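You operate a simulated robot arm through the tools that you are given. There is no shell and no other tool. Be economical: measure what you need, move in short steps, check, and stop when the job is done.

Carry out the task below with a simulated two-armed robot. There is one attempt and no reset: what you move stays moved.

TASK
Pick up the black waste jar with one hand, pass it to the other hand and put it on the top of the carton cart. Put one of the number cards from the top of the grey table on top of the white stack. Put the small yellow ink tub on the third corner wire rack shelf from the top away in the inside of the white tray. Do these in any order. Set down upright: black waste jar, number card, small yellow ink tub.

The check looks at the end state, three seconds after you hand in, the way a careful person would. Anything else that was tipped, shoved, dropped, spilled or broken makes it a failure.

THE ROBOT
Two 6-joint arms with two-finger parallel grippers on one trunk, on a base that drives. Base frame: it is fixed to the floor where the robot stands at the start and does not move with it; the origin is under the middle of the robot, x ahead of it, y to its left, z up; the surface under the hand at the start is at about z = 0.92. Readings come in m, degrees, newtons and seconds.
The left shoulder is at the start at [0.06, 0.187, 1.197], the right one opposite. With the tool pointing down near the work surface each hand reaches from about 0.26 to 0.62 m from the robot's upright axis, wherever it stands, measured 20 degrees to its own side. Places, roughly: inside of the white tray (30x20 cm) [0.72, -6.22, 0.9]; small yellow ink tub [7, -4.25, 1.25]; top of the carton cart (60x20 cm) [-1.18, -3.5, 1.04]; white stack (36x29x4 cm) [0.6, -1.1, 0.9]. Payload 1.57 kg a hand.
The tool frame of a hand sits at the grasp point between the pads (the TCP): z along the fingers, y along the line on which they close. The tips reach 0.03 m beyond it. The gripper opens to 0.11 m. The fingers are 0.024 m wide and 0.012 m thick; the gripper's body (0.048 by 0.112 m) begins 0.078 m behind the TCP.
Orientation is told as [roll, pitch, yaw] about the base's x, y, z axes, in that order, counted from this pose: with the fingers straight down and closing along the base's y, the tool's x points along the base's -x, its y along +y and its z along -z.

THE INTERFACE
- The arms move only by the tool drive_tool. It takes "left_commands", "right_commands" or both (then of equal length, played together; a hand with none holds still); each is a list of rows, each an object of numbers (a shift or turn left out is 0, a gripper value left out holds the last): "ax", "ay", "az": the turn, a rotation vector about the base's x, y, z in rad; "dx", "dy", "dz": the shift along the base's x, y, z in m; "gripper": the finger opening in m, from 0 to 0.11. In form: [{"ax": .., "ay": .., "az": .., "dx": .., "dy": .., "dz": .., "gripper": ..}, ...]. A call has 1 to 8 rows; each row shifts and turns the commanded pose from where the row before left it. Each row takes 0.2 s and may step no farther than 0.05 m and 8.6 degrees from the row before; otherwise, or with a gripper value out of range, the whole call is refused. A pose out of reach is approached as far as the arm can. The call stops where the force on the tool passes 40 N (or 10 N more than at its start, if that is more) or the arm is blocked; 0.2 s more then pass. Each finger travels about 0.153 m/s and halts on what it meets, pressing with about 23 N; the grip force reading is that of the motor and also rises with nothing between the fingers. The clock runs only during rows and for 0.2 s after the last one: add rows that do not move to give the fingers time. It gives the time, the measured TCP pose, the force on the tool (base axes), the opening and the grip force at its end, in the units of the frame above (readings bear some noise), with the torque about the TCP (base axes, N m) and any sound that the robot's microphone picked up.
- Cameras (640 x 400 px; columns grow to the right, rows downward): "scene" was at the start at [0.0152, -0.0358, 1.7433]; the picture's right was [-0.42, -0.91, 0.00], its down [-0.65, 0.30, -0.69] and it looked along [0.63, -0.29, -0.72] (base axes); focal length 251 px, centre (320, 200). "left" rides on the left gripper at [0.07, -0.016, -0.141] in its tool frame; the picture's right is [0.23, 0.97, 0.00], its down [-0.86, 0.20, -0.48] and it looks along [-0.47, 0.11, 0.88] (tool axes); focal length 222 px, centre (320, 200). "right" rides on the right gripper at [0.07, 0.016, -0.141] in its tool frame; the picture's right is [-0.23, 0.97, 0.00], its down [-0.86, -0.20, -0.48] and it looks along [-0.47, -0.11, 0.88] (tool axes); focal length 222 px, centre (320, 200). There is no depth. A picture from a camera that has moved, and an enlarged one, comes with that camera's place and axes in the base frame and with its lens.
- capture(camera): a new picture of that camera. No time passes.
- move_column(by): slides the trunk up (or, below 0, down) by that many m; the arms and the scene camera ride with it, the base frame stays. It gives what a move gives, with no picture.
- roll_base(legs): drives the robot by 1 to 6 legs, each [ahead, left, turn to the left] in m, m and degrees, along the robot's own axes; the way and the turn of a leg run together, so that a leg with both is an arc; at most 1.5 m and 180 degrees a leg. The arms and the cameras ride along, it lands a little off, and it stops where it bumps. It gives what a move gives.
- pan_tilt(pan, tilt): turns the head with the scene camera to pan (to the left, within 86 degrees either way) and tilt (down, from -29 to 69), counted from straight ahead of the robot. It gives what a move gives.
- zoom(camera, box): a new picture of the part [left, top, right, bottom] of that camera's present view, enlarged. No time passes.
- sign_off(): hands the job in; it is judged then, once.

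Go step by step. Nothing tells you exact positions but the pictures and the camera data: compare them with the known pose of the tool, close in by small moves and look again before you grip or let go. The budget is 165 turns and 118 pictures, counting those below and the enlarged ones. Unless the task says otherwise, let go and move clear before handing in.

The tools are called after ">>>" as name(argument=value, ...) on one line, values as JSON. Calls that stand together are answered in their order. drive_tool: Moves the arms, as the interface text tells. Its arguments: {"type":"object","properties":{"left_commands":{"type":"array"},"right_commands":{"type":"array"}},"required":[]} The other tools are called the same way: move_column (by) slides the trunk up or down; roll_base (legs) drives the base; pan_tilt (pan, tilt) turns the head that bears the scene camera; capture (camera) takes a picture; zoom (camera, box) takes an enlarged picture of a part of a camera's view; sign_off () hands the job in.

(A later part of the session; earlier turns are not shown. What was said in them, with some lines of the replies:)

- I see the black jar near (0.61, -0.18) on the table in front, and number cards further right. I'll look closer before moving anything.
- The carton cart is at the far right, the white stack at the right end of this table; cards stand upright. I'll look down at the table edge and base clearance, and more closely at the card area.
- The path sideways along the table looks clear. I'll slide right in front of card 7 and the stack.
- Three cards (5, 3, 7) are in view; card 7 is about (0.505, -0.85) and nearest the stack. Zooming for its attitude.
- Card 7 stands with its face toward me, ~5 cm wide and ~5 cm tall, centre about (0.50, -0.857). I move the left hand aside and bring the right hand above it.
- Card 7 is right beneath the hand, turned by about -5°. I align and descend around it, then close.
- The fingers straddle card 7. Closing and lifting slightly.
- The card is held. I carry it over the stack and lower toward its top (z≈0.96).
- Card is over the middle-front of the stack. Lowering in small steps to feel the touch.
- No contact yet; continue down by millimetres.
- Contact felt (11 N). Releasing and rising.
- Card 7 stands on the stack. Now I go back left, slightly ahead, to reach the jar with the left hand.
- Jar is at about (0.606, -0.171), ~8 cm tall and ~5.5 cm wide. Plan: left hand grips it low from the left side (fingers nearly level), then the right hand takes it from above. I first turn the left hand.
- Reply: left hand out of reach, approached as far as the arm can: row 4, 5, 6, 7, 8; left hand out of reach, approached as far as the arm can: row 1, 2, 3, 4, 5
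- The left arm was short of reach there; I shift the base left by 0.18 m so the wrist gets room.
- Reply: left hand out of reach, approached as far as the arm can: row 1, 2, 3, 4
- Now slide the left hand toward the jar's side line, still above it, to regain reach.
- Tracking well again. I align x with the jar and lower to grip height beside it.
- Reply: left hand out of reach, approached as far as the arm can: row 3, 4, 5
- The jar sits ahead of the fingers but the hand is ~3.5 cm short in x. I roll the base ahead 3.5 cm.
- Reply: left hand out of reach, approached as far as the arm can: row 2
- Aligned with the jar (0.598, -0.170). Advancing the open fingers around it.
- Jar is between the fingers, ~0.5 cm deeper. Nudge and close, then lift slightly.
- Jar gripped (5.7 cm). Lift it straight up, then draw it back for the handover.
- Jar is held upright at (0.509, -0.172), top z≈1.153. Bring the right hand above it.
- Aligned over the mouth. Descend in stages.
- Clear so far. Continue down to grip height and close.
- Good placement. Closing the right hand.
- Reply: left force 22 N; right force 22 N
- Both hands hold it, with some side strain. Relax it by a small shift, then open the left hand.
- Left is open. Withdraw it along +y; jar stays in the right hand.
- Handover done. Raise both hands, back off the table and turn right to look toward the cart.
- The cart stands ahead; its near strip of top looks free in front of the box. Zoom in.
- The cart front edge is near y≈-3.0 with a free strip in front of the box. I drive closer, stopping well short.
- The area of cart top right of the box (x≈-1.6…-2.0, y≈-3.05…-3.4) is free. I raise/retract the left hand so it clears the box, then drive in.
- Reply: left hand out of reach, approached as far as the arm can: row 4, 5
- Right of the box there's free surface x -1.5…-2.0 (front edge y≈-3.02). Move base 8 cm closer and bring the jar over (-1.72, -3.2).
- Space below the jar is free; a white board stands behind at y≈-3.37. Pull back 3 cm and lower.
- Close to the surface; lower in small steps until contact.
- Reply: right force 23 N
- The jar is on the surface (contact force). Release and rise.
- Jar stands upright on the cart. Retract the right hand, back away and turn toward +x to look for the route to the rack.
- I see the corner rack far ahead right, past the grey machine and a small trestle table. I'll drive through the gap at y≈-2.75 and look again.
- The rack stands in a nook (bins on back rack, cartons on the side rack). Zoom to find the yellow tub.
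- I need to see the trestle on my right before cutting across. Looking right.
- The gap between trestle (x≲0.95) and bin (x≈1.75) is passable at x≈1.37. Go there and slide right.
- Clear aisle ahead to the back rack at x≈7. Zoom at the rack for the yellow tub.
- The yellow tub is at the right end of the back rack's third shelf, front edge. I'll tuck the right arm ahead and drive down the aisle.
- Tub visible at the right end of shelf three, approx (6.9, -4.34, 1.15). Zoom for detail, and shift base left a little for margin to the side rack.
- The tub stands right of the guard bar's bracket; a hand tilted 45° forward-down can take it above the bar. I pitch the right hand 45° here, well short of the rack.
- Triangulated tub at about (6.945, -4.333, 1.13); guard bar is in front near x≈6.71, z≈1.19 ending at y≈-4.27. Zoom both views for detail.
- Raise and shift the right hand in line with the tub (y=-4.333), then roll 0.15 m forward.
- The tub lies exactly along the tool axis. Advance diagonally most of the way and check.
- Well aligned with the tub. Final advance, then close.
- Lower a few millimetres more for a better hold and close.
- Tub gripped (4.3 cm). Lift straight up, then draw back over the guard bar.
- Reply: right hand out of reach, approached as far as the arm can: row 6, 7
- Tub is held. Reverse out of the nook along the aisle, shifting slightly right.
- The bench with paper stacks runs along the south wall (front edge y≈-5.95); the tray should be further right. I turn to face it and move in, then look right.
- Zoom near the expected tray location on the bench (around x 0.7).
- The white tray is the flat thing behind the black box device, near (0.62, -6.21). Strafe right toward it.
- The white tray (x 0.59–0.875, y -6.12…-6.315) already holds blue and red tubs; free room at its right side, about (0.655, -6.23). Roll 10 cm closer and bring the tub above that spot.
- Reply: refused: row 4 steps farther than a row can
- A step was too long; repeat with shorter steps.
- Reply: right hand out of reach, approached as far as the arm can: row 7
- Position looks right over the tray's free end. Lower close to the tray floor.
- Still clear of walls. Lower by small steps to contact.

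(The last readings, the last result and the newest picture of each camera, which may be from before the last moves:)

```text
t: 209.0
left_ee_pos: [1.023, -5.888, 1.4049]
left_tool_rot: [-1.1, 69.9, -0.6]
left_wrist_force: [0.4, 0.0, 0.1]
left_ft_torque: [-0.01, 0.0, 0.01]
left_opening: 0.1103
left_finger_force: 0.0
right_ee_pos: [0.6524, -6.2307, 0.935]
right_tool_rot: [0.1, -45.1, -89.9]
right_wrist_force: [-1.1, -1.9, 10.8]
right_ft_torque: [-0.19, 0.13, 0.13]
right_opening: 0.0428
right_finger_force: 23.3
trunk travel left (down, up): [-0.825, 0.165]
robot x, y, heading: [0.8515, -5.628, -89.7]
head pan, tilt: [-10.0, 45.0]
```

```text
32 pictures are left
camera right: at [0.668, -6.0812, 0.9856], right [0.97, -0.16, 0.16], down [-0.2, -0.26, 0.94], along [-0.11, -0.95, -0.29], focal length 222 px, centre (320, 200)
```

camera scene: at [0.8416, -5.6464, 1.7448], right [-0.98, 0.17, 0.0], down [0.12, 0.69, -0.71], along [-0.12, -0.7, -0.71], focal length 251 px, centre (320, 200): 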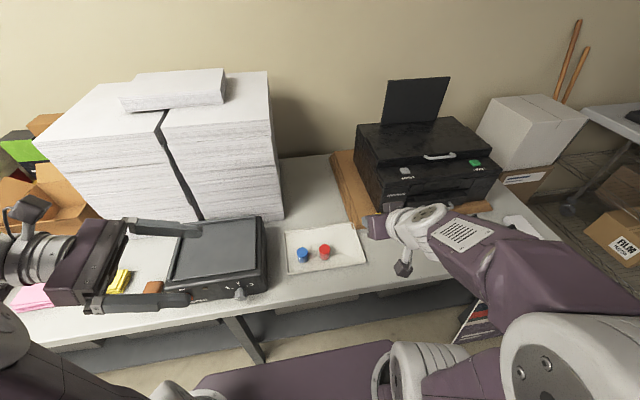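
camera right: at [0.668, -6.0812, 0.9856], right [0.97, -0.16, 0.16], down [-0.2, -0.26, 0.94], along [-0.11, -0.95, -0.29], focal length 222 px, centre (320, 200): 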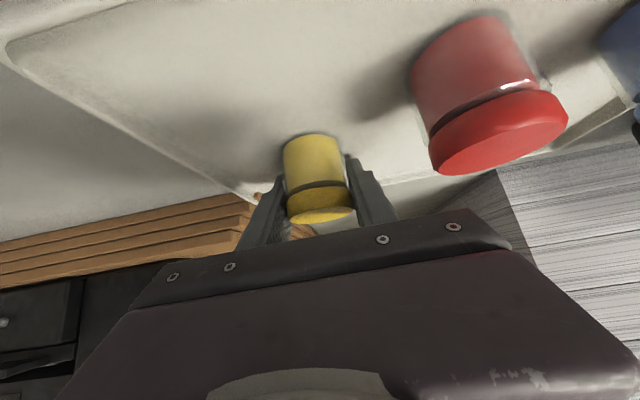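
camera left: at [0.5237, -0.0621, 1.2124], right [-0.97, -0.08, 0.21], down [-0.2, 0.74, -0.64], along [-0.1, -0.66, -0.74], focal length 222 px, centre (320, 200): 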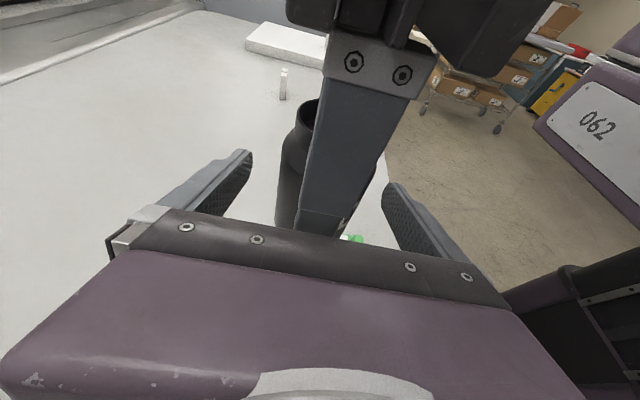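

Contact felt; the tub stands inside the tray. Release slightly and lift straight up.

>>> drive_tool(right_commands=[{"gripper": 0.058}, {}, {}, {"dz": 0.02}, {"dz": 0.03}, {"dz": 0.04}, {"dz": 0.04}, {"dz": 0.04}])

>>> drive_tool(right_commands=[{"dz": 0.03, "dy": 0.03}, {"dz": 0.03, "dy": 0.03}, {"dy": 0.045}, {"dy": 0.045}, {"dy": 0.045}, {}])

>>> roll_base(legs=[[-0.12, 0, 0]])

>>> capture(camera="scene")

>>> zoom(camera="scene", box=[260, 180, 420, 280])

```text
t: 210.8
left_ee_pos: [1.0232, -5.889, 1.4032]
left_tool_rot: [-1.2, 69.8, -0.7]
left_wrist_force: [-0.2, 0.7, 0.0]
left_ft_torque: [-0.01, 0.0, -0.01]
left_opening: 0.1101
left_finger_force: 0.1
right_ee_pos: [0.6516, -6.2303, 1.1054]
right_tool_rot: [0.2, -44.8, -90.0]
right_wrist_force: [1.3, 0.9, 0.4]
right_ft_torque: [0.02, 0.0, 0.01]
right_opening: 0.0582
right_finger_force: 0.2
trunk travel left (down, up): [-0.825, 0.165]
robot x, y, heading: [0.8538, -5.6292, -89.9]
head pan, tilt: [-10.0, 45.0]
```

```text
t: 212.2
left_ee_pos: [1.022, -5.8915, 1.4049]
left_tool_rot: [-0.9, 69.8, -0.2]
left_wrist_force: [0.6, -0.4, 0.1]
left_ft_torque: [0.02, 0.0, -0.02]
left_opening: 0.11
left_finger_force: 0.1
right_ee_pos: [0.6517, -6.0759, 1.1711]
right_tool_rot: [0.1, -44.6, -90.0]
right_wrist_force: [-0.2, -0.2, 0.1]
right_ft_torque: [0.01, 0.02, 0.02]
right_opening: 0.058
right_finger_force: 0.0
right hand out of reach, approached as far as the arm can: row 5
trunk travel left (down, up): [-0.825, 0.165]
robot x, y, heading: [0.8541, -5.6325, -89.8]
head pan, tilt: [-10.0, 45.0]
```

```text
t: 213.5
left_ee_pos: [1.0238, -5.7725, 1.4028]
left_tool_rot: [-0.6, 69.8, -0.1]
left_wrist_force: [-0.4, -0.7, -0.5]
left_ft_torque: [-0.02, 0.0, -0.01]
left_opening: 0.11
left_finger_force: 0.1
right_ee_pos: [0.6498, -5.9569, 1.1699]
right_tool_rot: [0.1, -44.6, -90.0]
right_wrist_force: [0.9, 0.1, -0.4]
right_ft_torque: [0.0, 0.04, 0.0]
right_opening: 0.0579
right_finger_force: 0.0
trunk travel left (down, up): [-0.825, 0.165]
robot x, y, heading: [0.8538, -5.5099, -89.9]
head pan, tilt: [-10.0, 45.0]
```

```text
31 pictures are left
camera scene: at [0.8417, -5.5353, 1.7447], right [-0.98, 0.17, 0.0], down [0.12, 0.7, -0.71], along [-0.12, -0.7, -0.71], focal length 251 px, centre (320, 200)
```

scene: 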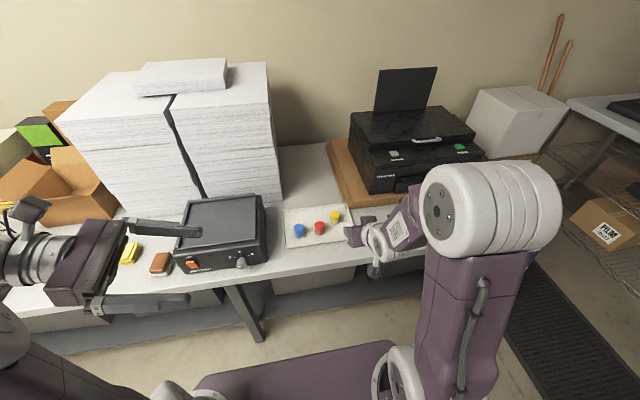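

```text
4.00 times, centred on (340, 230) of scene
camera zoom: at [0.8417, -5.5353, 1.7447], right [-0.98, 0.17, 0.0], down [0.12, 0.7, -0.71], along [-0.12, -0.7, -0.71], focal length 1003 px, centre (240, 80)
```

zoom: 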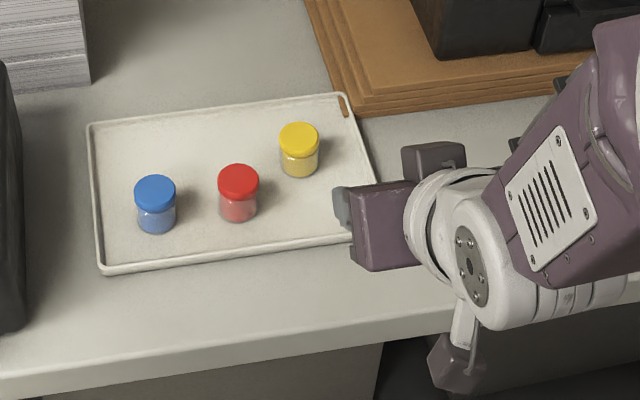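

The yellow tub stands upright in the tray beside the red and blue ones. Card 7 is on the stack, the jar is on the cart, and both hands are clear, so I'm handing in.

>>> sign_off()

```text
The job is handed in.
```

I finished all three jobs and handed in, with both hands empty and clear; each object was upright when I last saw it.

- **Black waste jar:** picked up with the left hand, passed to the right, and set on the carton cart. It is on the open part of the top, to the right of the film box. That is about 0.6 m from the rough spot given, which looked to be behind the film box.
- **Number card:** card 7 is standing on the white stack.
- **Yellow ink tub:** taken from the third shelf of the wire rack and standing in the white tray, next to the red and blue tubs.

I did not see anything else get knocked or moved.
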